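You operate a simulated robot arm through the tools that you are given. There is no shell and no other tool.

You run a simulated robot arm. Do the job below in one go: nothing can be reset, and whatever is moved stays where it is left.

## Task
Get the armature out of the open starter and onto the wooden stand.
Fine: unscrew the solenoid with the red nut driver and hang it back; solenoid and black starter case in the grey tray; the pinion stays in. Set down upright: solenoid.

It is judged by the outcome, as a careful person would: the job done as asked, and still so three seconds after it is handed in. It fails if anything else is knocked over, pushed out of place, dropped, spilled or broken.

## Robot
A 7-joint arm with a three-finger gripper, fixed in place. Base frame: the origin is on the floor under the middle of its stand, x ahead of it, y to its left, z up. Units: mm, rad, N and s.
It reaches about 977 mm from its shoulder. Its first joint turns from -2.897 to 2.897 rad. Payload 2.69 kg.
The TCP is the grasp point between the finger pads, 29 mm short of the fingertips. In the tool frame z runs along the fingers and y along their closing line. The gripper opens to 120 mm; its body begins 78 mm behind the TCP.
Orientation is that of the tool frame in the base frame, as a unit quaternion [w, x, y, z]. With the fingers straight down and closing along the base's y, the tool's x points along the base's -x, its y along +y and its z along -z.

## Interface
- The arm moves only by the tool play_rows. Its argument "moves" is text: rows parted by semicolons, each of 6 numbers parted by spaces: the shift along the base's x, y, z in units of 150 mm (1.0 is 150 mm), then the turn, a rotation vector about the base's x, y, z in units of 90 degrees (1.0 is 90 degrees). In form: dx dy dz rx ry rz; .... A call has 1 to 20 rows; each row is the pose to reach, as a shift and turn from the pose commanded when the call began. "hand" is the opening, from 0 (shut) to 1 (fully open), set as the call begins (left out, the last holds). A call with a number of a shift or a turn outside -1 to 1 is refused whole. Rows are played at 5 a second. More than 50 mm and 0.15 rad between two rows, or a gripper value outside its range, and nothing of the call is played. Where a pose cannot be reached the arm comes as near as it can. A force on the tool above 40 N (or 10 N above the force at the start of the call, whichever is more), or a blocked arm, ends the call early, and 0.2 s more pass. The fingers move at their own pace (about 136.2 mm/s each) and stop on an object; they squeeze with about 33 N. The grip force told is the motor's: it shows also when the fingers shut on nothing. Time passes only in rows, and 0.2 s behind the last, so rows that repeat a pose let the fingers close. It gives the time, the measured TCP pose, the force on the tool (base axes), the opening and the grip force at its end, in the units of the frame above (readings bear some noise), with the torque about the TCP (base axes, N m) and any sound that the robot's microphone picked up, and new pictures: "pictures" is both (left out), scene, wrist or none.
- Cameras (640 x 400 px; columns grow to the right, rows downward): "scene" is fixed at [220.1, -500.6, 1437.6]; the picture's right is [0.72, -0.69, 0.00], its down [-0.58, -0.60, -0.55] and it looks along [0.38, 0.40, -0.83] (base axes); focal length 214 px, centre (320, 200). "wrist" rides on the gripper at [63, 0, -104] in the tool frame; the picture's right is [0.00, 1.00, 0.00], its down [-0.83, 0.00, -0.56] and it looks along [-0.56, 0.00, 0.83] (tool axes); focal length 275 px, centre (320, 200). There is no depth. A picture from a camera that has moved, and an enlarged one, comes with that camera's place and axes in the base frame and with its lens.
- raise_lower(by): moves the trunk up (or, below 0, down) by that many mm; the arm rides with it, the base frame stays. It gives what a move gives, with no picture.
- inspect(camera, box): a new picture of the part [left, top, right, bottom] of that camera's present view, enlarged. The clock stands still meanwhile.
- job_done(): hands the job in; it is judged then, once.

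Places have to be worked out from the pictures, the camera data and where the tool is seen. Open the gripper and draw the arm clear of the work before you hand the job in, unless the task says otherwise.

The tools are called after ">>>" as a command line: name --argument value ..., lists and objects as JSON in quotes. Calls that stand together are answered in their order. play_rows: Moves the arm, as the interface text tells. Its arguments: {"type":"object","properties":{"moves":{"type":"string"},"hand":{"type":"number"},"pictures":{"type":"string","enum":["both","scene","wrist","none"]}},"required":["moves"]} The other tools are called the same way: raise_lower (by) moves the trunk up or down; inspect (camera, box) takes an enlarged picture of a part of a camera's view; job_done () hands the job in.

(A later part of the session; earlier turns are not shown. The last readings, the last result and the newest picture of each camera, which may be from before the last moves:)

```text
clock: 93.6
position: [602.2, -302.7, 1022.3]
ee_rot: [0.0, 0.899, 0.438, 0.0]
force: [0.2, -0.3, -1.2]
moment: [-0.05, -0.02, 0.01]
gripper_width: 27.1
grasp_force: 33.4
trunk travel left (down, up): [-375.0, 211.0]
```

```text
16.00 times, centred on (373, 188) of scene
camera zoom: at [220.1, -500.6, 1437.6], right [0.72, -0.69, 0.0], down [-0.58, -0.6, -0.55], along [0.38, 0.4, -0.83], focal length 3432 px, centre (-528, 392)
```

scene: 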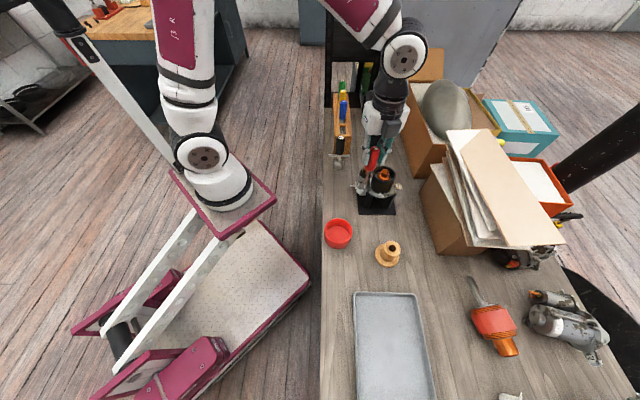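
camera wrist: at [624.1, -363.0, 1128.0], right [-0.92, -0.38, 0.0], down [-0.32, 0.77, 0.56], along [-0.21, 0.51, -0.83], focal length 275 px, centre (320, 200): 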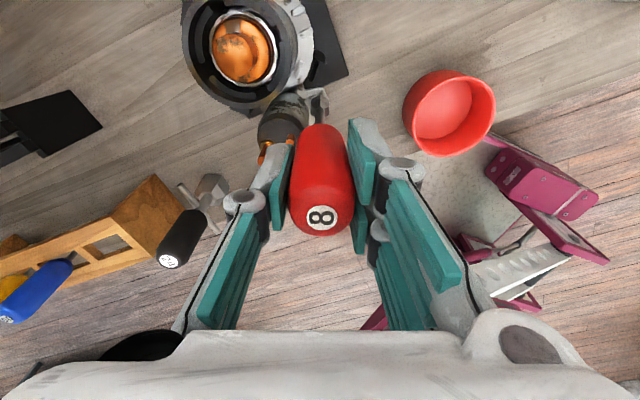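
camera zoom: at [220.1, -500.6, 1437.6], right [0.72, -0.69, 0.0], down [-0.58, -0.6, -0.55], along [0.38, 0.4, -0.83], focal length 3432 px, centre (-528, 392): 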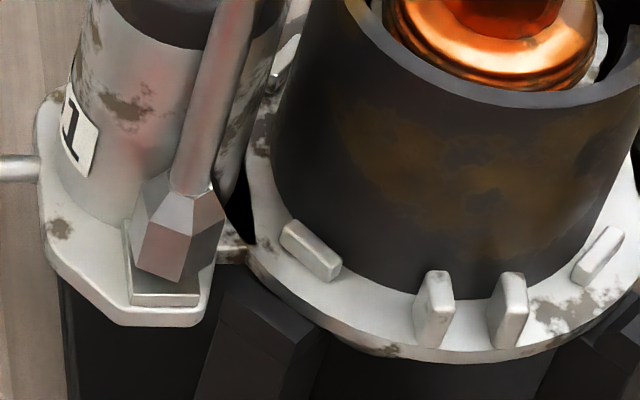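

The head is inside the socket with no force. I turn the first 160° of this stroke, following the bolt axis and rising about 1 mm per call.

>>> play_rows --moves "-0.001 0 0 0 0 0.089; -0.002 0.001 0.001 0 0 0.178; -0.002 0.001 0.002 0 0 0.267; -0.003 0.001 0.003 0 0 0.356; -0.004 0.002 0.004 0 0 0.444; -0.005 0.002 0.005 0 0 0.533; -0.005 0.002 0.006 0 0 0.622; -0.006 0.003 0.007 0 0 0.711; -0.007 0.003 0.008 0 0 0.8; -0.0075 0.003 0.008 0 0 0.889; -0.0075 0.003 0.008 0 0 0.889" --hand 0 --pictures "none"

>>> play_rows --moves "-0.001 -0.001 0 0 0 0.089; -0.001 -0.001 0.001 0 0 0.178; -0.001 -0.002 0.002 0 0 0.267; -0.002 -0.003 0.003 0 0 0.356; -0.002 -0.003 0.004 0 0 0.444; -0.003 -0.004 0.005 0 0 0.533; -0.003 -0.005 0.006 0 0 0.622; -0.004 -0.005 0.007 0 0 0.711; -0.004 -0.006 0.008 0 0 0.8; -0.0045 -0.007 0.008 0 0 0.889; -0.0045 -0.007 0.008 0 0 0.889" --hand 0 --pictures "none"

>>> inspect --camera "scene" --box '[364, 180, 382, 196]'

>>> inspect --camera "wrist" --box '[290, 55, 380, 125]'

```text
clock: 96.0
position: [599.4, -302.9, 1023.1]
ee_rot: [0.0, 0.406, 0.914, 0.0]
force: [-0.2, -0.3, -1.3]
moment: [0.02, 0.03, 0.03]
gripper_width: 27.0
grasp_force: 32.8
trunk travel left (down, up): [-375.0, 211.0]
```

```text
clock: 98.4
position: [600.6, -303.4, 1024.5]
ee_rot: [-0.001, -0.277, 0.961, 0.0]
force: [1.0, -1.3, -0.8]
moment: [-0.12, -0.03, -0.03]
gripper_width: 27.1
grasp_force: 33.0
trunk travel left (down, up): [-375.0, 211.0]
```

```text
16.00 times, centred on (373, 188) of scene
camera zoom: at [220.1, -500.6, 1437.6], right [0.72, -0.69, 0.0], down [-0.58, -0.6, -0.55], along [0.38, 0.4, -0.83], focal length 3432 px, centre (-528, 392)
```

zoom: 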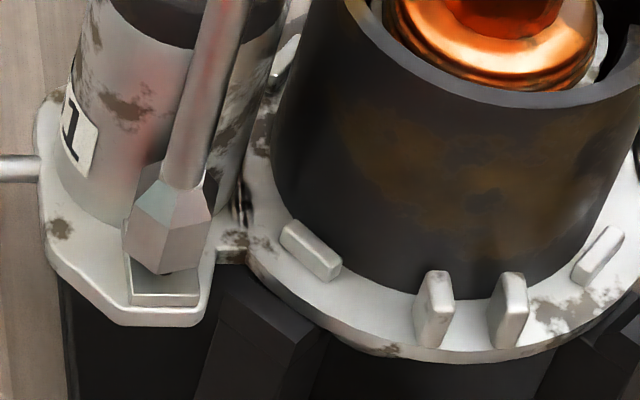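

```text
5.71 times, centred on (335, 90) of wrist
camera zoom: at [546.6, -336.6, 1128.0], right [-0.54, 0.84, 0.0], down [0.7, 0.45, 0.56], along [0.47, 0.3, -0.83], focal length 1573 px, centre (234, 829)
```

zoom: 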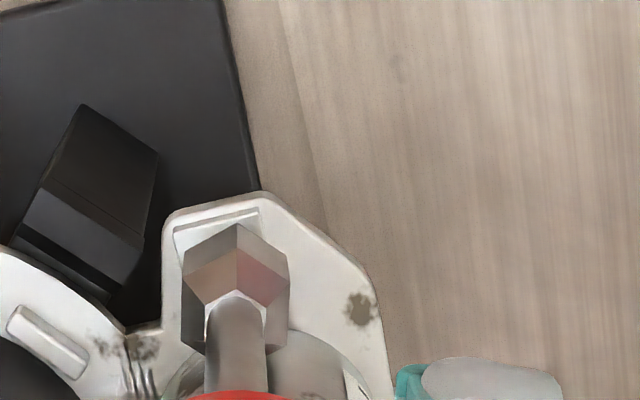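

Turning goes smoothly. I finish the stroke with another 80° and lift to look.

>>> play_rows --moves "0 -0.001 0 0 0 0.089; 0.001 -0.001 0.001 0 0 0.178; 0.002 -0.002 0.002 0 0 0.267; 0.002 -0.002 0.003 0 0 0.356; 0.003 -0.003 0.004 0 0 0.444; 0.003 -0.003 0.005 0 0 0.533; 0.004 -0.004 0.006 0 0 0.622; 0.005 -0.005 0.007 0 0 0.711; 0.005 -0.005 0.008 0 0 0.8; 0.006 -0.006 0.008 0 0 0.889; 0.006 -0.006 0.008 0 0 0.889" --hand 0 --pictures "none"

>>> play_rows --moves "0 0 0.04 0 0 0; 0 0 0.08 0 0 0; 0 0 0.12 0 0 0; 0 0 0.16 0 0 0; 0 0 0.16 0 0 0" --hand 0 --pictures "none"

>>> inspect --camera "scene" --box '[364, 180, 382, 196]'

>>> inspect --camera "wrist" --box '[310, 80, 340, 105]'

```text
clock: 100.8
position: [600.8, -304.2, 1024.6]
ee_rot: [0.0, 0.83, -0.558, 0.0]
force: [0.2, 0.0, -0.8]
moment: [0.0, 0.03, -0.02]
gripper_width: 27.0
grasp_force: 33.6
trunk travel left (down, up): [-375.0, 211.0]
```

```text
clock: 102.0
position: [602.6, -306.2, 1047.9]
ee_rot: [0.0, 0.829, -0.559, 0.001]
force: [-0.7, 0.0, -1.2]
moment: [-0.01, -0.02, -0.02]
gripper_width: 27.0
grasp_force: 32.6
trunk travel left (down, up): [-375.0, 211.0]
```

```text
16.00 times, centred on (373, 188) of scene
camera zoom: at [220.1, -500.6, 1437.6], right [0.72, -0.69, 0.0], down [-0.58, -0.6, -0.55], along [0.38, 0.4, -0.83], focal length 3432 px, centre (-528, 392)
```

zoom: 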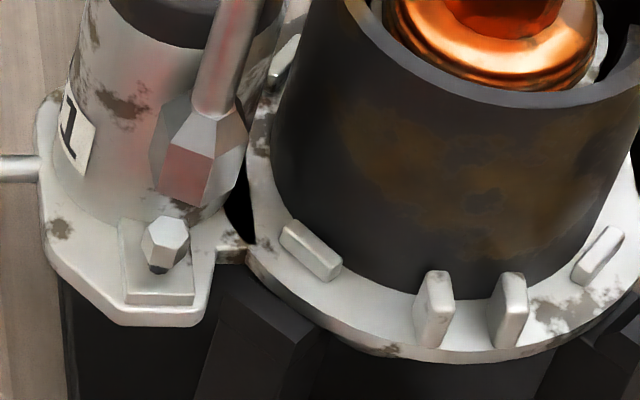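

```text
16.00 times, centred on (325, 92) of wrist
camera zoom: at [624.5, -363.3, 1152.6], right [-0.93, -0.38, 0.0], down [-0.32, 0.77, 0.56], along [-0.21, 0.51, -0.83], focal length 4404 px, centre (240, 1920)
```

zoom: 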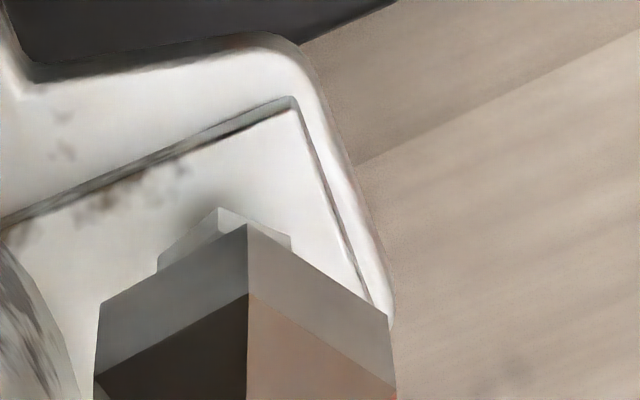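

The bolt and its pad have both shifted a hair, so the thread may now be free. I look closer from both cameras.

>>> inspect --camera "scene" --box '[350, 165, 400, 205]'

>>> inspect --camera "wrist" --box '[230, 60, 400, 180]'

```text
10.00 times, centred on (375, 185) of scene
camera zoom: at [220.1, -500.6, 1437.6], right [0.72, -0.69, 0.0], down [-0.58, -0.6, -0.55], along [0.38, 0.4, -0.83], focal length 2145 px, centre (-230, 350)
```

zoom: 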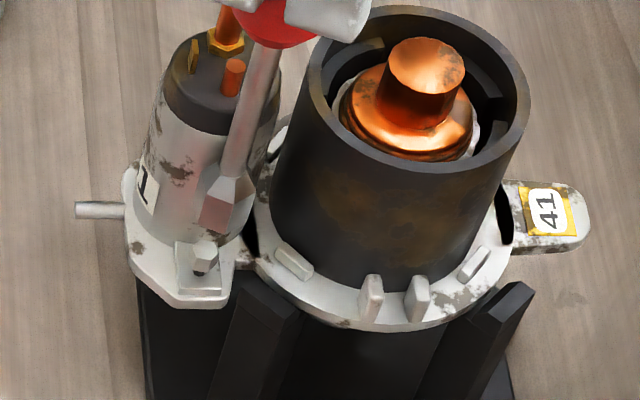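

```text
3.33 times, centred on (315, 120) of wrist
camera zoom: at [624.5, -363.3, 1152.6], right [-0.93, -0.38, 0.0], down [-0.32, 0.77, 0.56], along [-0.21, 0.51, -0.83], focal length 918 px, centre (337, 467)
```

zoom: 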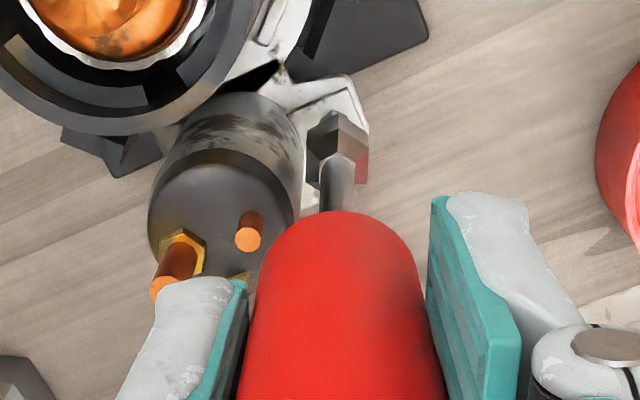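

The bolt head seems tilted, so it may be loose. I raise the driver, turn so the camera looks along +e2 and back off a little to see the bolt plainly.

>>> play_rows --moves "0 0 0.1 0 0 0; 0 0 0.25 0 0 -0.05; -0.04 -0.04 0.35 0 0 -0.13; -0.08 -0.08 0.4 0 0 -0.21; -0.12 -0.12 0.4 0 0 -0.29; -0.16 -0.16 0.4 0 0 -0.37; -0.2 -0.2 0.4 0 0 -0.45; -0.2 -0.2 0.4 0 0 -0.53; -0.2 -0.2 0.4 0 0 -0.61; -0.2 -0.2 0.4 0 0 -0.69; -0.2 -0.2 0.4 0 0 -0.744; -0.2 -0.2 0.4 0 0 -0.744" --hand 0 --pictures "both"

>>> inspect --camera "wrist" --box '[240, 60, 400, 180]'

>>> inspect --camera "scene" --box '[364, 180, 382, 196]'

```text
clock: 104.6
position: [571.4, -336.6, 1109.4]
ee_rot: [0.0, -0.383, 0.924, 0.0]
force: [0.5, -0.1, -1.5]
moment: [-0.04, 0.01, 0.0]
gripper_width: 26.8
grasp_force: 32.4
trunk travel left (down, up): [-375.0, 211.0]
camera wrist: at [526.6, -379.8, 1213.4], right [-0.71, 0.7, 0.0], down [0.59, 0.59, 0.56], along [0.39, 0.39, -0.83], focal length 275 px, centre (320, 200)
```

scene: 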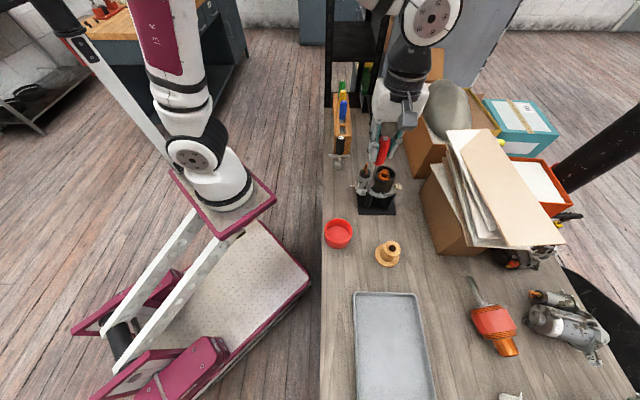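
wrist: 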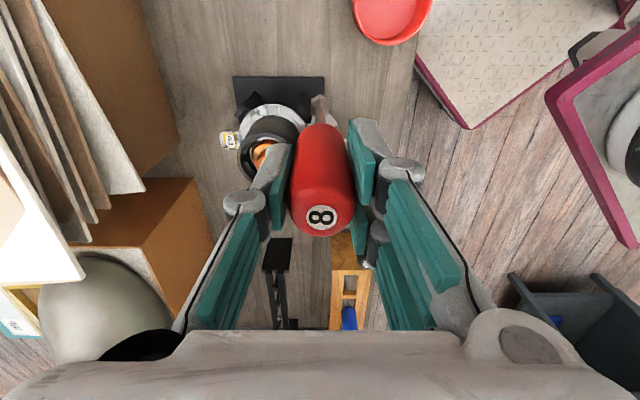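

```text
3.33 times, centred on (320, 120) of wrist
camera zoom: at [526.6, -379.8, 1213.4], right [-0.71, 0.7, 0.0], down [0.59, 0.59, 0.56], along [0.39, 0.39, -0.83], focal length 918 px, centre (320, 467)
```

zoom: 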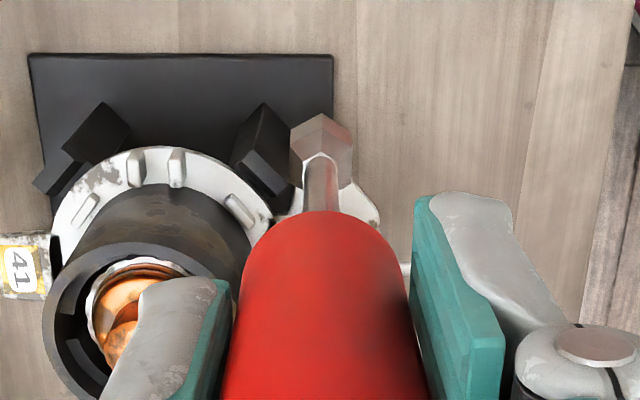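

```text
16.00 times, centred on (373, 188) of scene
camera zoom: at [220.1, -500.6, 1437.6], right [0.72, -0.69, 0.0], down [-0.58, -0.6, -0.55], along [0.38, 0.4, -0.83], focal length 3432 px, centre (-528, 392)
```

zoom: 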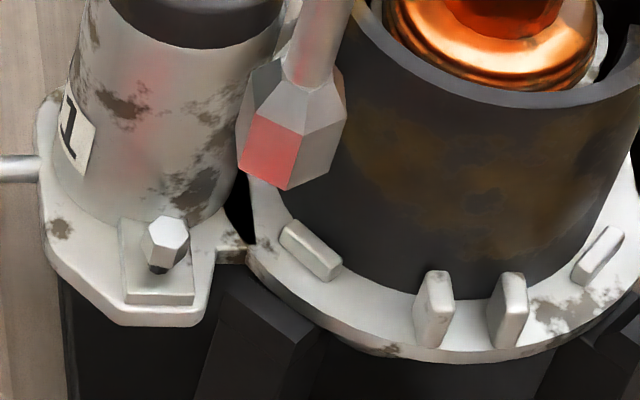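

The bolt stands upright but I can't tell yet if it is free, so I'll do another stroke. I return over it at a wrist angle that matches its hex, first turning back.

>>> play_rows --moves "0 0 0 0 0 -0.09; 0 0 0 0 0 -0.18; 0.05 0.05 0 0 0 -0.27; 0.1 0.1 0 0 0 -0.36; 0.15 0.15 0 0 0 -0.45; 0.2 0.2 0 0 0 -0.54; 0.205 0.221 0 0 0 -0.63; 0.205 0.221 0 0 0 -0.72; 0.205 0.221 0 0 0 -0.81; 0.205 0.221 0 0 0 -0.9; 0.205 0.221 0 0 0 -0.99; 0.205 0.221 -0.1 0 0 -0.99; 0.205 0.221 -0.25 0 0 -0.99; 0.205 0.221 -0.4 0 0 -0.99" --hand 0 --pictures "none"

>>> play_rows --moves "0 0 0 0 0 -0.07; 0 0 0 0 0 -0.143; 0 0 0 0 0 -0.143" --hand 0 --pictures "none"

>>> inspect --camera "scene" --box '[364, 180, 382, 196]'

>>> inspect --camera "wrist" --box '[310, 80, 340, 105]'

```text
clock: 107.6
position: [600.1, -305.2, 1048.0]
ee_rot: [0.0, 0.375, 0.927, 0.0]
force: [0.2, 0.0, -1.0]
moment: [-0.03, -0.01, 0.0]
gripper_width: 27.0
grasp_force: 33.0
trunk travel left (down, up): [-375.0, 211.0]
```

```text
clock: 108.4
position: [601.7, -302.0, 1049.8]
ee_rot: [0.0, 0.477, 0.879, 0.0]
force: [0.5, 0.4, -1.9]
moment: [0.04, 0.01, 0.01]
gripper_width: 26.9
grasp_force: 32.5
trunk travel left (down, up): [-375.0, 211.0]
```

```text
16.00 times, centred on (373, 188) of scene
camera zoom: at [220.1, -500.6, 1437.6], right [0.72, -0.69, 0.0], down [-0.58, -0.6, -0.55], along [0.38, 0.4, -0.83], focal length 3432 px, centre (-528, 392)
```

zoom: 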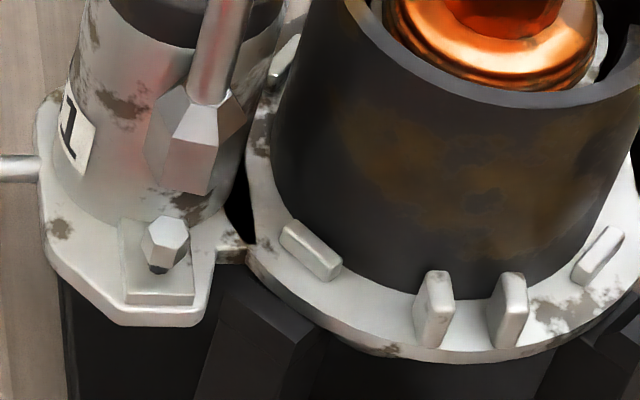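

```text
16.00 times, centred on (325, 92) of wrist
camera zoom: at [566.2, -249.0, 1153.3], right [0.84, 0.55, 0.0], down [0.46, -0.69, 0.56], along [0.3, -0.46, -0.83], focal length 4404 px, centre (240, 1920)
```

zoom: 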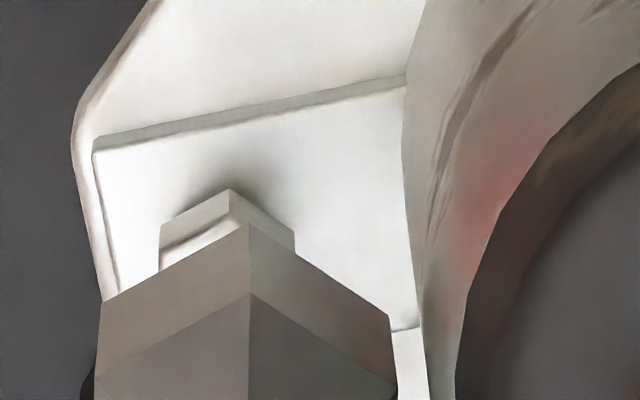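

The hexes match and the axes agree within a millimetre. I make that small correction and lower deep onto the head.

>>> play_rows --moves "-0.0045 -0.003 -0.04 0 0 0; -0.0045 -0.003 -0.09 0 0 0; -0.0045 -0.003 -0.13 0 0 0; -0.0045 -0.003 -0.15 0 0 0; -0.0045 -0.003 -0.165 0 0 0; -0.0045 -0.003 -0.18 0 0 0; -0.0045 -0.003 -0.193 0 0 0; -0.0045 -0.003 -0.193 0 0 0" --hand 0 --pictures "none"

>>> inspect --camera "scene" --box '[364, 180, 382, 196]'

```text
clock: 110.2
position: [600.4, -302.4, 1019.8]
ee_rot: [0.0, 0.477, 0.879, 0.0]
force: [0.0, -0.8, -0.5]
moment: [0.01, 0.0, 0.02]
gripper_width: 27.0
grasp_force: 33.1
trunk travel left (down, up): [-375.0, 211.0]
```

```text
16.00 times, centred on (373, 188) of scene
camera zoom: at [220.1, -500.6, 1437.6], right [0.72, -0.69, 0.0], down [-0.58, -0.6, -0.55], along [0.38, 0.4, -0.83], focal length 3432 px, centre (-528, 392)
```

zoom: 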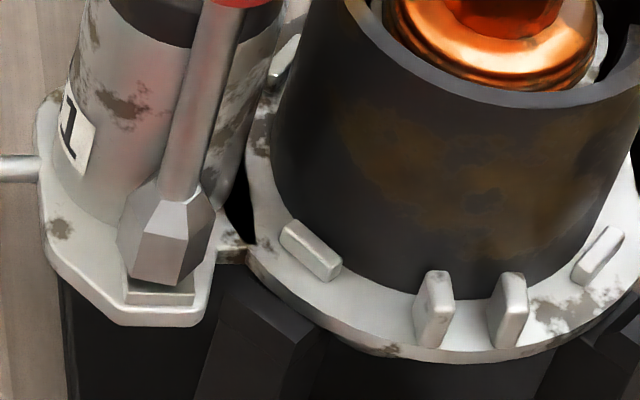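

Seated deep with no force. I turn 180° in two calls, rising a little.

>>> play_rows --moves "0 -0.001 0 0 0 0.083; -0.001 -0.001 0.001 0 0 0.167; -0.001 -0.002 0.002 0 0 0.25; -0.002 -0.002 0.003 0 0 0.333; -0.002 -0.003 0.004 0 0 0.417; -0.003 -0.004 0.005 0 0 0.5; -0.003 -0.004 0.006 0 0 0.583; -0.004 -0.005 0.007 0 0 0.667; -0.004 -0.005 0.008 0 0 0.75; -0.005 -0.006 0.009 0 0 0.833; -0.005 -0.007 0.01 0 0 0.917; -0.0055 -0.007 0.01 0 0 1.0; -0.0055 -0.007 0.01 0 0 1.0" --hand 0 --pictures "none"

>>> play_rows --moves "0.001 0 0 0 0 0.083; 0.001 -0.001 0.001 0 0 0.167; 0.002 -0.001 0.002 0 0 0.25; 0.002 -0.002 0.003 0 0 0.333; 0.003 -0.002 0.004 0 0 0.417; 0.004 -0.003 0.005 0 0 0.5; 0.004 -0.003 0.006 0 0 0.583; 0.005 -0.004 0.007 0 0 0.667; 0.005 -0.004 0.008 0 0 0.75; 0.006 -0.005 0.009 0 0 0.833; 0.007 -0.005 0.01 0 0 0.917; 0.007 -0.0055 0.01 0 0 1.0; 0.007 -0.0055 0.01 0 0 1.0" --hand 0 --pictures "none"

>>> play_rows --moves "0 0 0.04 0 0 0; 0 0 0.08 0 0 0; 0 0 0.12 0 0 0; 0 0 0.16 0 0 0; 0 0 0.16 0 0 0" --hand 0 --pictures "none"

>>> inspect --camera "scene" --box '[364, 180, 382, 196]'

>>> inspect --camera "wrist" --box '[310, 80, 340, 105]'

```text
clock: 113.0
position: [599.1, -303.0, 1022.6]
ee_rot: [-0.001, -0.286, 0.958, -0.001]
force: [0.0, -0.2, -1.6]
moment: [0.04, 0.01, 0.03]
gripper_width: 26.9
grasp_force: 32.6
trunk travel left (down, up): [-375.0, 211.0]
```

```text
clock: 115.8
position: [601.0, -304.3, 1024.3]
ee_rot: [0.0, 0.88, -0.475, 0.0]
force: [0.0, 0.7, -0.4]
moment: [0.01, -0.02, 0.0]
gripper_width: 27.0
grasp_force: 33.0
trunk travel left (down, up): [-375.0, 211.0]
```

```text
clock: 117.0
position: [601.7, -304.9, 1045.7]
ee_rot: [-0.001, 0.879, -0.477, 0.0]
force: [-0.4, 0.6, -1.2]
moment: [-0.03, 0.0, -0.01]
gripper_width: 26.8
grasp_force: 33.2
trunk travel left (down, up): [-375.0, 211.0]
```

```text
16.00 times, centred on (373, 188) of scene
camera zoom: at [220.1, -500.6, 1437.6], right [0.72, -0.69, 0.0], down [-0.58, -0.6, -0.55], along [0.38, 0.4, -0.83], focal length 3432 px, centre (-528, 392)
```

zoom: 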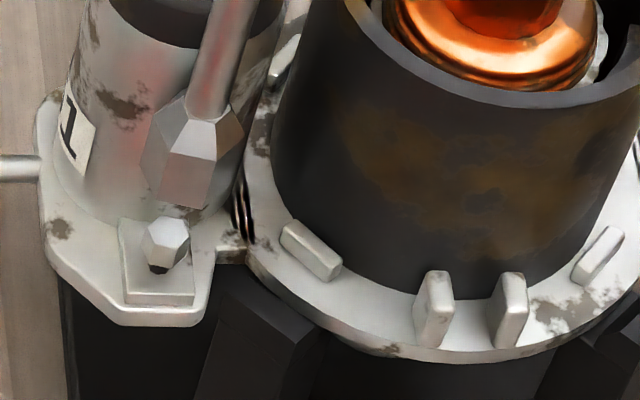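

```text
16.00 times, centred on (325, 92) of wrist
camera zoom: at [635.9, -356.2, 1150.1], right [-0.84, -0.55, 0.0], down [-0.46, 0.69, 0.56], along [-0.31, 0.46, -0.83], focal length 4404 px, centre (240, 1920)
```

zoom: 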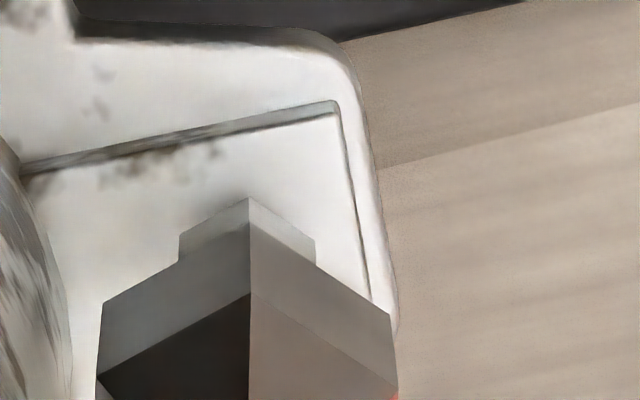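

The bolt turned along with the socket but no longer rises, so it is out of its thread. I now carry the driver back toward the rack: raise, turn to +45° and move over.

>>> play_rows --moves "0 0 0.15 0 0 -0.05; 0 0 0.3 0 0 -0.12; 0 0 0.45 0 0 -0.2; 0 0 0.55 0 0 -0.28; 0.05 0.08 0.55 0 0 -0.36; 0.12 0.18 0.55 0 0 -0.44; 0.2 0.3 0.55 0 0 -0.52; 0.28 0.42 0.55 0 0 -0.6; 0.36 0.54 0.55 0 0 -0.68; 0.44 0.66 0.55 0 0 -0.76; 0.5 0.76 0.55 0 0 -0.84; 0.53 0.82 0.55 0 0 -0.867; 0.53 0.82 0.55 0 0 -0.867" --hand 0 --pictures "wrist"

>>> inspect --camera "scene" --box '[350, 165, 400, 205]'

```text
clock: 119.8
position: [681.1, -179.7, 1127.6]
ee_rot: [-0.001, -0.382, 0.924, 0.0]
force: [-0.5, 1.0, -2.1]
moment: [0.01, -0.04, 0.0]
gripper_width: 27.1
grasp_force: 32.9
trunk travel left (down, up): [-375.0, 211.0]
camera wrist: at [635.1, -224.4, 1232.1], right [-0.71, 0.7, 0.0], down [0.59, 0.59, 0.56], along [0.39, 0.39, -0.83], focal length 275 px, centre (320, 200)
```

wrist: 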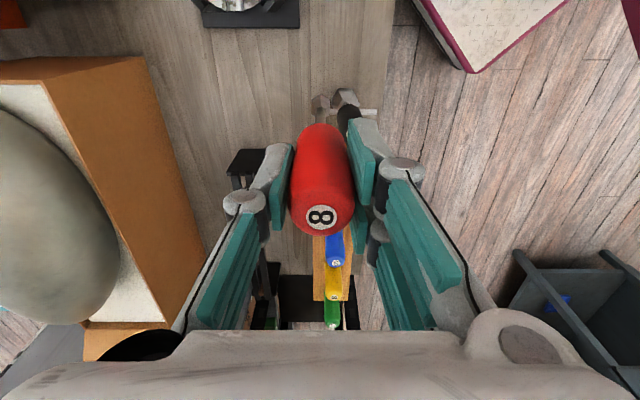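

```text
10.00 times, centred on (375, 185) of scene
camera zoom: at [220.1, -500.6, 1437.6], right [0.72, -0.69, 0.0], down [-0.58, -0.6, -0.55], along [0.38, 0.4, -0.83], focal length 2145 px, centre (-230, 350)
```

zoom: 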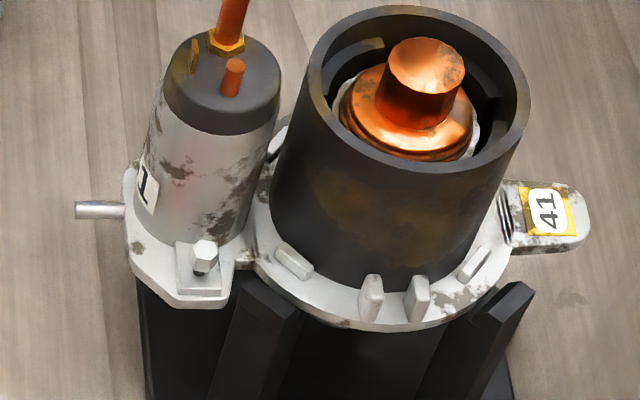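

The bolt stands proud and alone in the ear. I carry on to above the red driver's slot.

>>> play_rows --moves "0.1 0.14 0 0 0 0; 0.2 0.28 0 0 0 0; 0.3 0.42 0 0 0 0; 0.4 0.56 0 0 0 0; 0.5 0.7 0 0 0 0; 0.57 0.79 0 0 0 0; 0.57 0.79 0 0 0 0; 0.57 0.79 0 0 0 0" --hand 0 --pictures "both"

>>> inspect --camera "wrist" --box '[250, 60, 400, 180]'

>>> inspect --camera "scene" --box '[310, 40, 410, 170]'

```text
clock: 121.6
position: [765.1, -61.5, 1131.3]
ee_rot: [0.0, -0.383, 0.924, 0.0]
force: [1.0, 0.3, -1.3]
moment: [-0.03, 0.0, -0.03]
gripper_width: 26.8
grasp_force: 32.1
trunk travel left (down, up): [-375.0, 211.0]
camera wrist: at [721.3, -105.7, 1235.1], right [-0.71, 0.7, 0.0], down [0.58, 0.59, 0.56], along [0.39, 0.4, -0.83], focal length 275 px, centre (320, 200)
```

scene: 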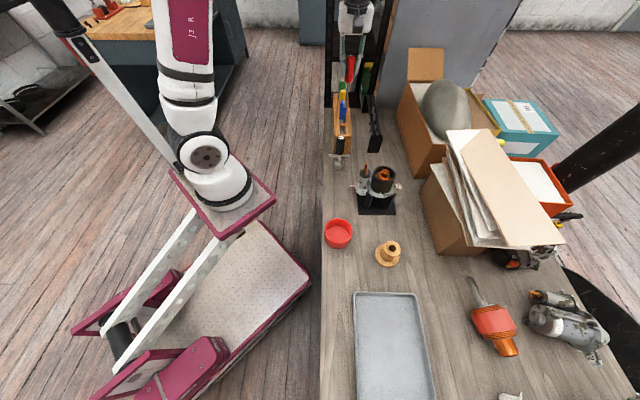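
wrist: 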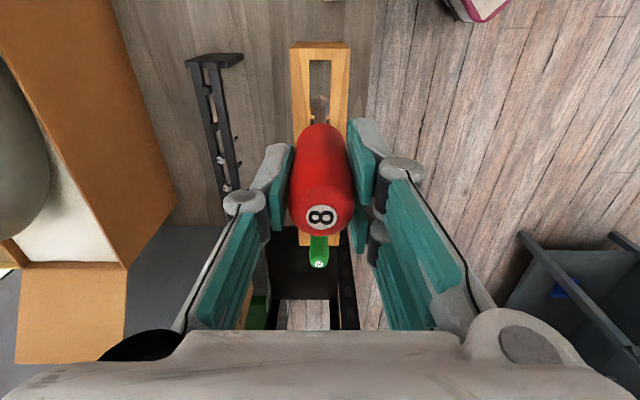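

```text
3.33 times, centred on (325, 120) of wrist
camera zoom: at [721.3, -105.7, 1235.1], right [-0.71, 0.7, 0.0], down [0.58, 0.59, 0.56], along [0.39, 0.4, -0.83], focal length 918 px, centre (303, 467)
```

zoom: 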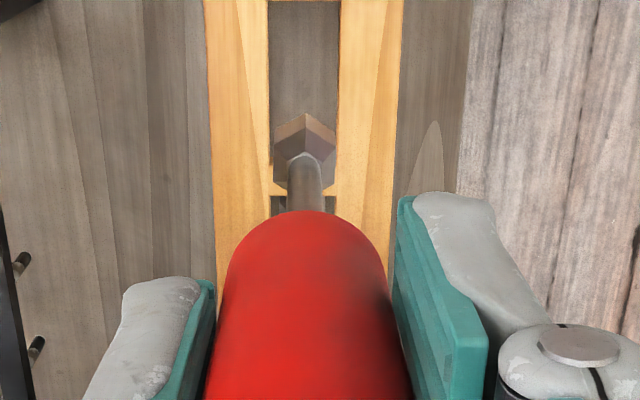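

```text
3.08 times, centred on (360, 105) of scene
camera zoom: at [220.1, -500.6, 1437.6], right [0.72, -0.69, 0.0], down [-0.58, -0.6, -0.55], along [0.38, 0.4, -0.83], focal length 660 px, centre (197, 492)
```

zoom: 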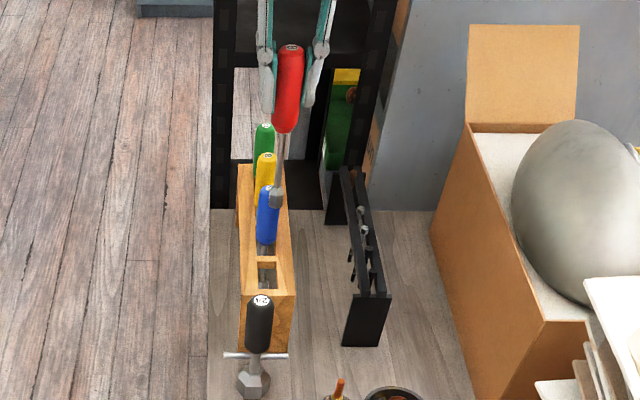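

The tip is within a millimetre of the slot's middle. I correct by (1.9, 0.8) mm and lower to just above the rails.

>>> play_rows --moves "0.0127 0.0053 0 0 0 0; 0.0127 0.0053 -0.15 0 0 0; 0.0127 0.0053 -0.3 0 0 0; 0.0127 0.0053 -0.45 0 0 0; 0.0127 0.0053 -0.55 0 0 0; 0.0127 0.0053 -0.55 0 0 0" --hand 0 --pictures "both"

>>> inspect --camera "wrist" --box '[250, 60, 400, 180]'

>>> inspect --camera "scene" --box '[325, 70, 385, 150]'

```text
clock: 123.0
position: [769.4, -62.5, 1047.9]
ee_rot: [0.0, -0.383, 0.924, 0.0]
force: [0.1, 0.2, -1.6]
moment: [0.0, 0.02, -0.01]
gripper_width: 26.9
grasp_force: 33.0
trunk travel left (down, up): [-375.0, 211.0]
camera wrist: at [724.5, -106.7, 1152.0], right [-0.71, 0.7, 0.0], down [0.58, 0.59, 0.56], along [0.39, 0.4, -0.83], focal length 275 px, centre (320, 200)
```

scene: 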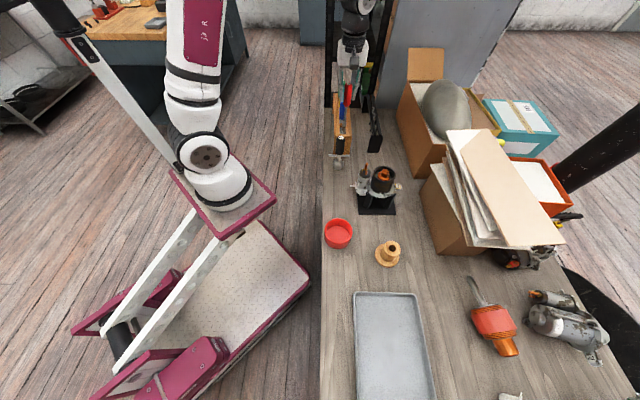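
wrist: 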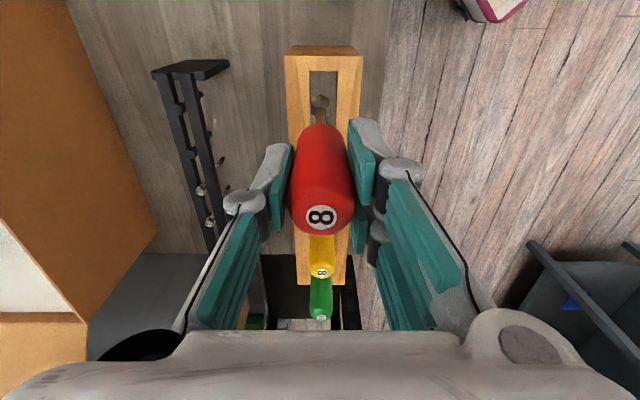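

```text
3.33 times, centred on (325, 120) of wrist
camera zoom: at [724.5, -106.7, 1152.0], right [-0.71, 0.7, 0.0], down [0.58, 0.59, 0.56], along [0.39, 0.4, -0.83], focal length 918 px, centre (303, 467)
```

zoom: 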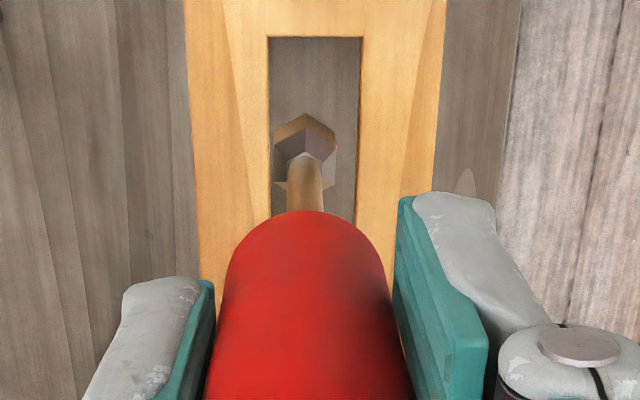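

```text
5.00 times, centred on (355, 110) of scene
camera zoom: at [220.1, -500.6, 1437.6], right [0.72, -0.69, 0.0], down [-0.58, -0.6, -0.55], along [0.38, 0.4, -0.83], focal length 1072 px, centre (145, 650)
```

zoom: 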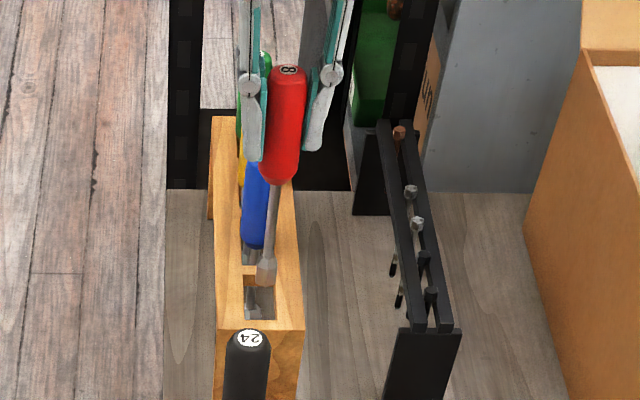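

The tip now sits about 2.3 mm toward the far rail, matching the measured pose. I shift (-2.0, +1.7) mm and lower 35 mm into the slot.

>>> play_rows --moves "-0.007 0.006 0 0 0 0; -0.0133 0.0113 0 0 0 0; -0.0133 0.0113 0 0 0 0" --hand 0 --pictures "none"

>>> inspect --camera "wrist" --box '[250, 60, 400, 180]'

```text
clock: 123.8
position: [766.4, -60.1, 1049.1]
ee_rot: [0.001, -0.383, 0.924, 0.0]
force: [-0.8, -0.6, -1.3]
moment: [0.01, 0.0, -0.01]
gripper_width: 27.1
grasp_force: 33.4
trunk travel left (down, up): [-375.0, 211.0]
```

```text
3.33 times, centred on (325, 120) of wrist
camera zoom: at [721.9, -103.8, 1152.7], right [-0.71, 0.7, 0.0], down [0.58, 0.59, 0.56], along [0.39, 0.4, -0.83], focal length 918 px, centre (303, 467)
```

zoom: 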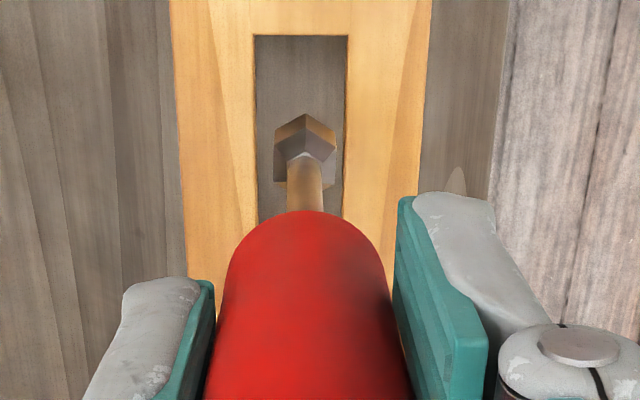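

Nearly centred; a 1 mm correction back and then down 35 mm into the slot.

>>> play_rows --moves "0.005 -0.005 0 0 0 0; 0.005 -0.005 -0.06 0 0 0; 0.005 -0.005 -0.12 0 0 0; 0.005 -0.005 -0.18 0 0 0; 0.005 -0.005 -0.24 0 0 0; 0.005 -0.005 -0.24 0 0 0" --hand 0 --pictures "none"

>>> inspect --camera "wrist" --box '[250, 60, 400, 180]'

>>> inspect --camera "scene" --box '[325, 70, 385, 150]'

```text
clock: 125.2
position: [765.7, -61.0, 1012.1]
ee_rot: [0.0, -0.383, 0.924, 0.0]
force: [0.0, 0.0, -1.3]
moment: [0.02, -0.04, 0.02]
gripper_width: 27.0
grasp_force: 32.5
trunk travel left (down, up): [-375.0, 211.0]
```

```text
3.33 times, centred on (325, 120) of wrist
camera zoom: at [722.2, -104.5, 1114.6], right [-0.71, 0.7, 0.0], down [0.58, 0.59, 0.56], along [0.39, 0.4, -0.83], focal length 918 px, centre (303, 467)
```

zoom: 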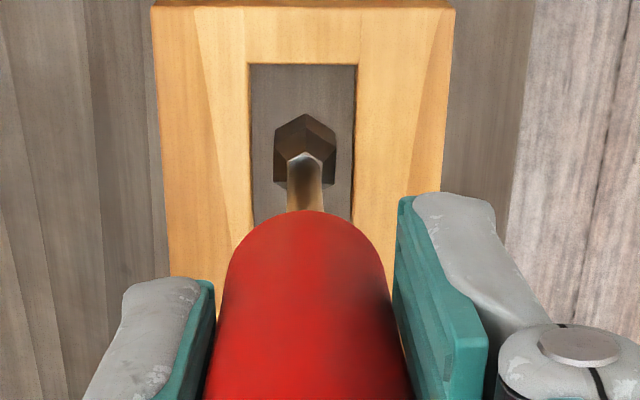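

```text
5.00 times, centred on (355, 110) of scene
camera zoom: at [220.1, -500.6, 1437.6], right [0.72, -0.69, 0.0], down [-0.58, -0.6, -0.55], along [0.38, 0.4, -0.83], focal length 1072 px, centre (145, 650)
```

zoom: 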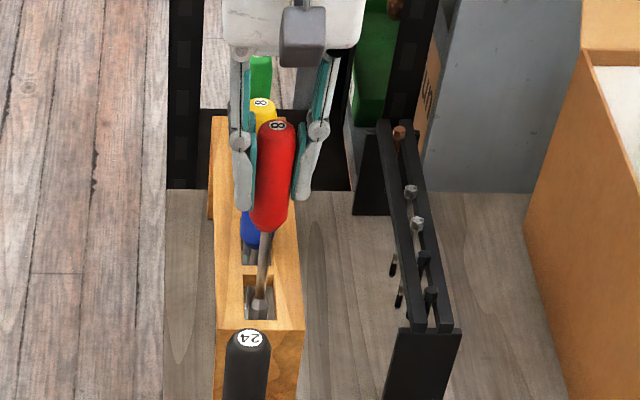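

The tip is centred inside the slot. I lower 60 mm more, then will feel for the rails.

>>> play_rows --moves "0 0 -0.1 0 0 0; 0 0 -0.2 0 0 0; 0 0 -0.3 0 0 0; 0 0 -0.38 0 0 0; 0 0 -0.42 0 0 0; 0 0 -0.42 0 0 0" --hand 0 --pictures "none"

>>> inspect --camera "wrist" --box '[250, 60, 400, 250]'

>>> inspect --camera "scene" --box '[325, 70, 385, 150]'

```text
clock: 126.6
position: [767.9, -59.3, 948.5]
ee_rot: [-0.001, -0.383, 0.924, -0.001]
force: [-1.2, 0.7, -0.7]
moment: [-0.03, 0.0, 0.02]
gripper_width: 26.9
grasp_force: 33.4
trunk travel left (down, up): [-375.0, 211.0]
```

```text
2.11 times, centred on (325, 155) of wrist
camera zoom: at [722.1, -105.2, 1052.1], right [-0.71, 0.7, 0.0], down [0.58, 0.59, 0.56], along [0.39, 0.4, -0.83], focal length 580 px, centre (310, 295)
```

zoom: 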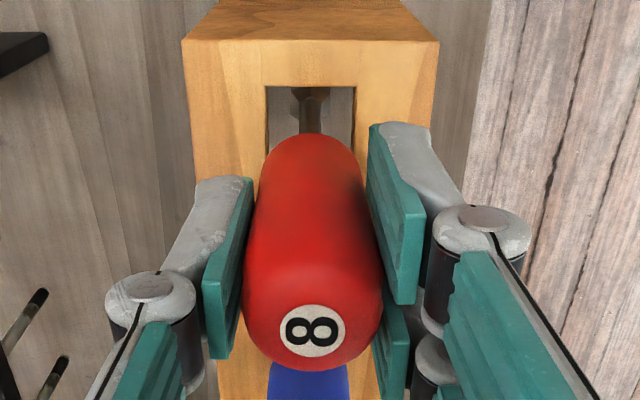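

```text
5.00 times, centred on (355, 110) of scene
camera zoom: at [220.1, -500.6, 1437.6], right [0.72, -0.69, 0.0], down [-0.58, -0.6, -0.55], along [0.38, 0.4, -0.83], focal length 1072 px, centre (145, 650)
```

zoom: 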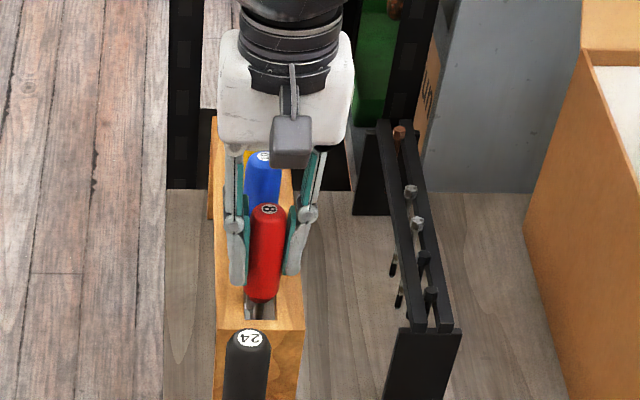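

The handle is close to the rails. I lower in 1.5 mm steps and read the force.

>>> play_rows --moves "0 0 -0.01 0 0 0; 0 0 -0.02 0 0 0; 0 0 -0.03 0 0 0; 0 0 -0.04 0 0 0; 0 0 -0.04 0 0 0" --hand 0 --pictures "none"

>>> inspect --camera "scene" --box '[325, 70, 385, 150]'

```text
clock: 127.8
position: [767.3, -59.5, 942.6]
ee_rot: [0.0, -0.383, 0.924, 0.0]
force: [-0.6, 0.5, -0.8]
moment: [0.0, -0.02, 0.02]
gripper_width: 27.1
grasp_force: 33.0
trunk travel left (down, up): [-375.0, 211.0]
```

```text
5.00 times, centred on (355, 110) of scene
camera zoom: at [220.1, -500.6, 1437.6], right [0.72, -0.69, 0.0], down [-0.58, -0.6, -0.55], along [0.38, 0.4, -0.83], focal length 1072 px, centre (145, 650)
```

zoom: 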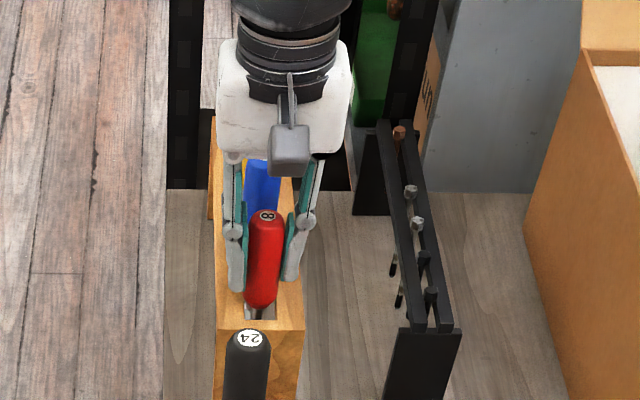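

No contact yet. I go another few millimetres in 1 mm steps.

>>> play_rows --moves "0 0 -0.007 0 0 0; 0 0 -0.013 0 0 0; 0 0 -0.02 0 0 0; 0 0 -0.02 0 0 0" --hand 0 --pictures "none"

```text
clock: 128.8
position: [766.3, -59.3, 939.7]
ee_rot: [0.001, -0.384, 0.923, -0.001]
force: [-0.8, 2.7, 26.9]
moment: [0.06, 0.08, 0.01]
gripper_width: 27.2
grasp_force: 33.0
trunk travel left (down, up): [-375.0, 211.0]
```

The handle rests on the rails (27 N). I ease the push off and open the fingers.

>>> play_rows --moves "0 0 0.01 0 0 0; 0 0 0.01 0 0 0" --hand 0 --pictures "none"

>>> play_rows --moves "0 0 0 0 0 0; 0 0 0 0 0 0; 0 0 0 0 0 0; 0 0 0 0 0 0" --hand 0.6 --pictures "both"

>>> inspect --camera "wrist" --box '[200, 60, 450, 250]'

>>> inspect --camera "scene" --box '[325, 70, 385, 150]'

```text
clock: 129.4
position: [767.0, -58.5, 939.4]
ee_rot: [0.0, -0.384, 0.923, 0.0]
force: [3.7, 2.3, 9.9]
moment: [0.08, -0.21, 0.04]
gripper_width: 26.8
grasp_force: 32.8
trunk travel left (down, up): [-375.0, 211.0]
```

```text
clock: 130.4
position: [767.6, -60.6, 940.1]
ee_rot: [0.0, -0.383, 0.924, -0.001]
force: [0.6, -0.5, -0.7]
moment: [0.01, 0.02, 0.0]
gripper_width: 71.8
grasp_force: 0.1
trunk travel left (down, up): [-375.0, 211.0]
camera wrist: at [722.4, -104.6, 1044.0], right [-0.71, 0.7, 0.0], down [0.58, 0.59, 0.56], along [0.39, 0.4, -0.83], focal length 275 px, centre (320, 200)
```

scene: 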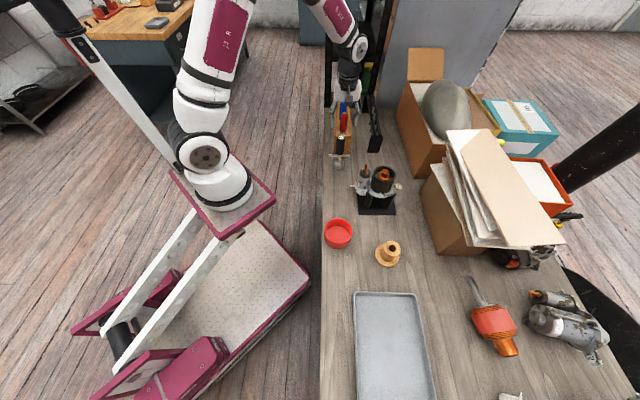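
wrist: 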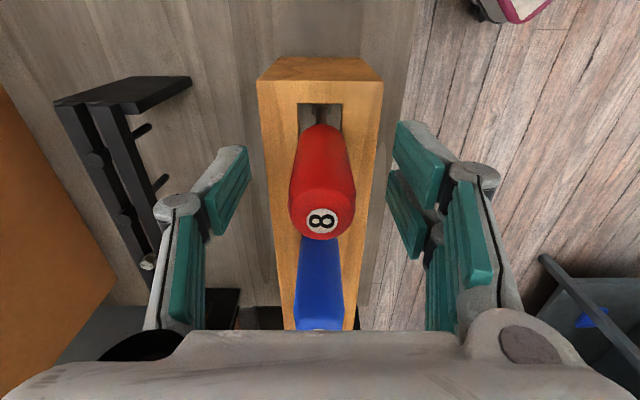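

```text
2.11 times, centred on (325, 155) of wrist
camera zoom: at [722.4, -104.6, 1044.0], right [-0.71, 0.7, 0.0], down [0.58, 0.59, 0.56], along [0.39, 0.4, -0.83], focal length 580 px, centre (310, 295)
```

zoom: 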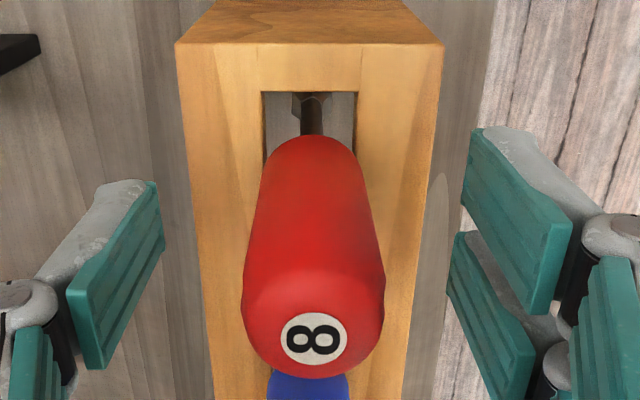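

```text
5.00 times, centred on (355, 110) of scene
camera zoom: at [220.1, -500.6, 1437.6], right [0.72, -0.69, 0.0], down [-0.58, -0.6, -0.55], along [0.38, 0.4, -0.83], focal length 1072 px, centre (145, 650)
```

zoom: 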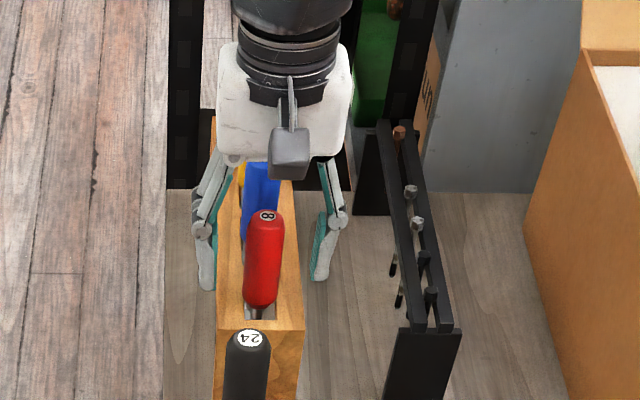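

The red driver hangs upright in its slot again. I raise the open hand straight up, clear of the drivers.

>>> play_rows --moves "0 0 0.2 0 0 0; 0 0 0.4 0 0 0; 0 0 0.6 0 0 0; 0 0 0.8 0 0 0; 0 0 1.0 0 0 0; 0 0 1.0 0 0 0" --hand 0.6 --pictures "none"

>>> play_rows --moves "-0.1 -0.16 0 0 0 0.04; -0.2 -0.32 0 0 0 0.08; -0.3 -0.48 0 0 0 0.12; -0.4 -0.64 0 0 0 0.16; -0.5 -0.8 0 0 0 0.2; -0.6 -0.96 0 0 0 0.2; -0.6 -0.96 0 0 0 0.2" --hand 0.2 --pictures "both"

>>> inspect --camera "scene" --box '[325, 70, 385, 150]'

```text
clock: 131.8
position: [768.2, -60.4, 1092.0]
ee_rot: [0.0, -0.382, 0.924, 0.0]
force: [0.1, -0.5, -0.4]
moment: [-0.02, 0.03, -0.01]
gripper_width: 72.0
grasp_force: 0.1
trunk travel left (down, up): [-375.0, 211.0]
```

```text
clock: 133.4
position: [678.9, -206.2, 1087.9]
ee_rot: [0.0, -0.523, 0.852, 0.001]
force: [0.3, 0.3, -0.1]
moment: [0.02, -0.04, -0.02]
gripper_width: 23.9
grasp_force: 0.1
trunk travel left (down, up): [-375.0, 211.0]
camera wrist: at [650.5, -262.5, 1191.7], right [-0.89, 0.45, 0.0], down [0.37, 0.74, 0.56], along [0.25, 0.5, -0.83], focal length 275 px, centre (320, 200)
```

scene: 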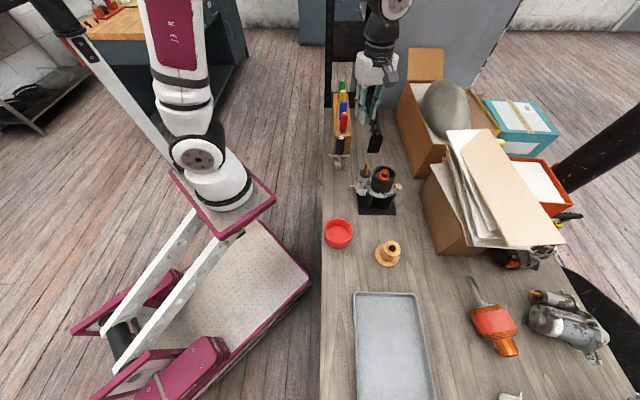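
wrist: 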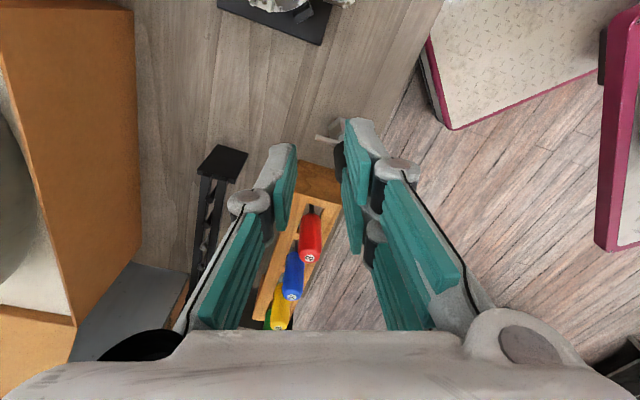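

```text
5.00 times, centred on (355, 110) of scene
camera zoom: at [220.1, -500.6, 1437.6], right [0.72, -0.69, 0.0], down [-0.58, -0.6, -0.55], along [0.38, 0.4, -0.83], focal length 1072 px, centre (145, 650)
```

zoom: 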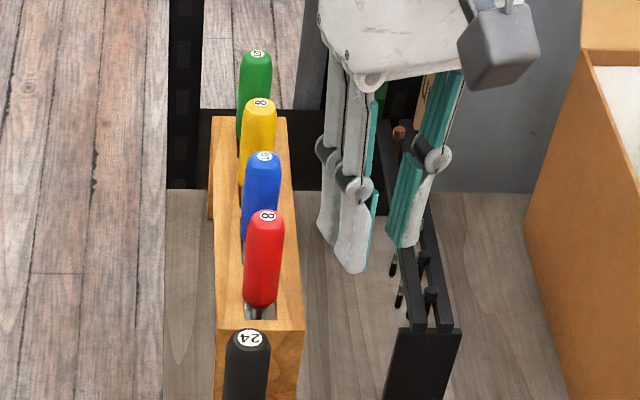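

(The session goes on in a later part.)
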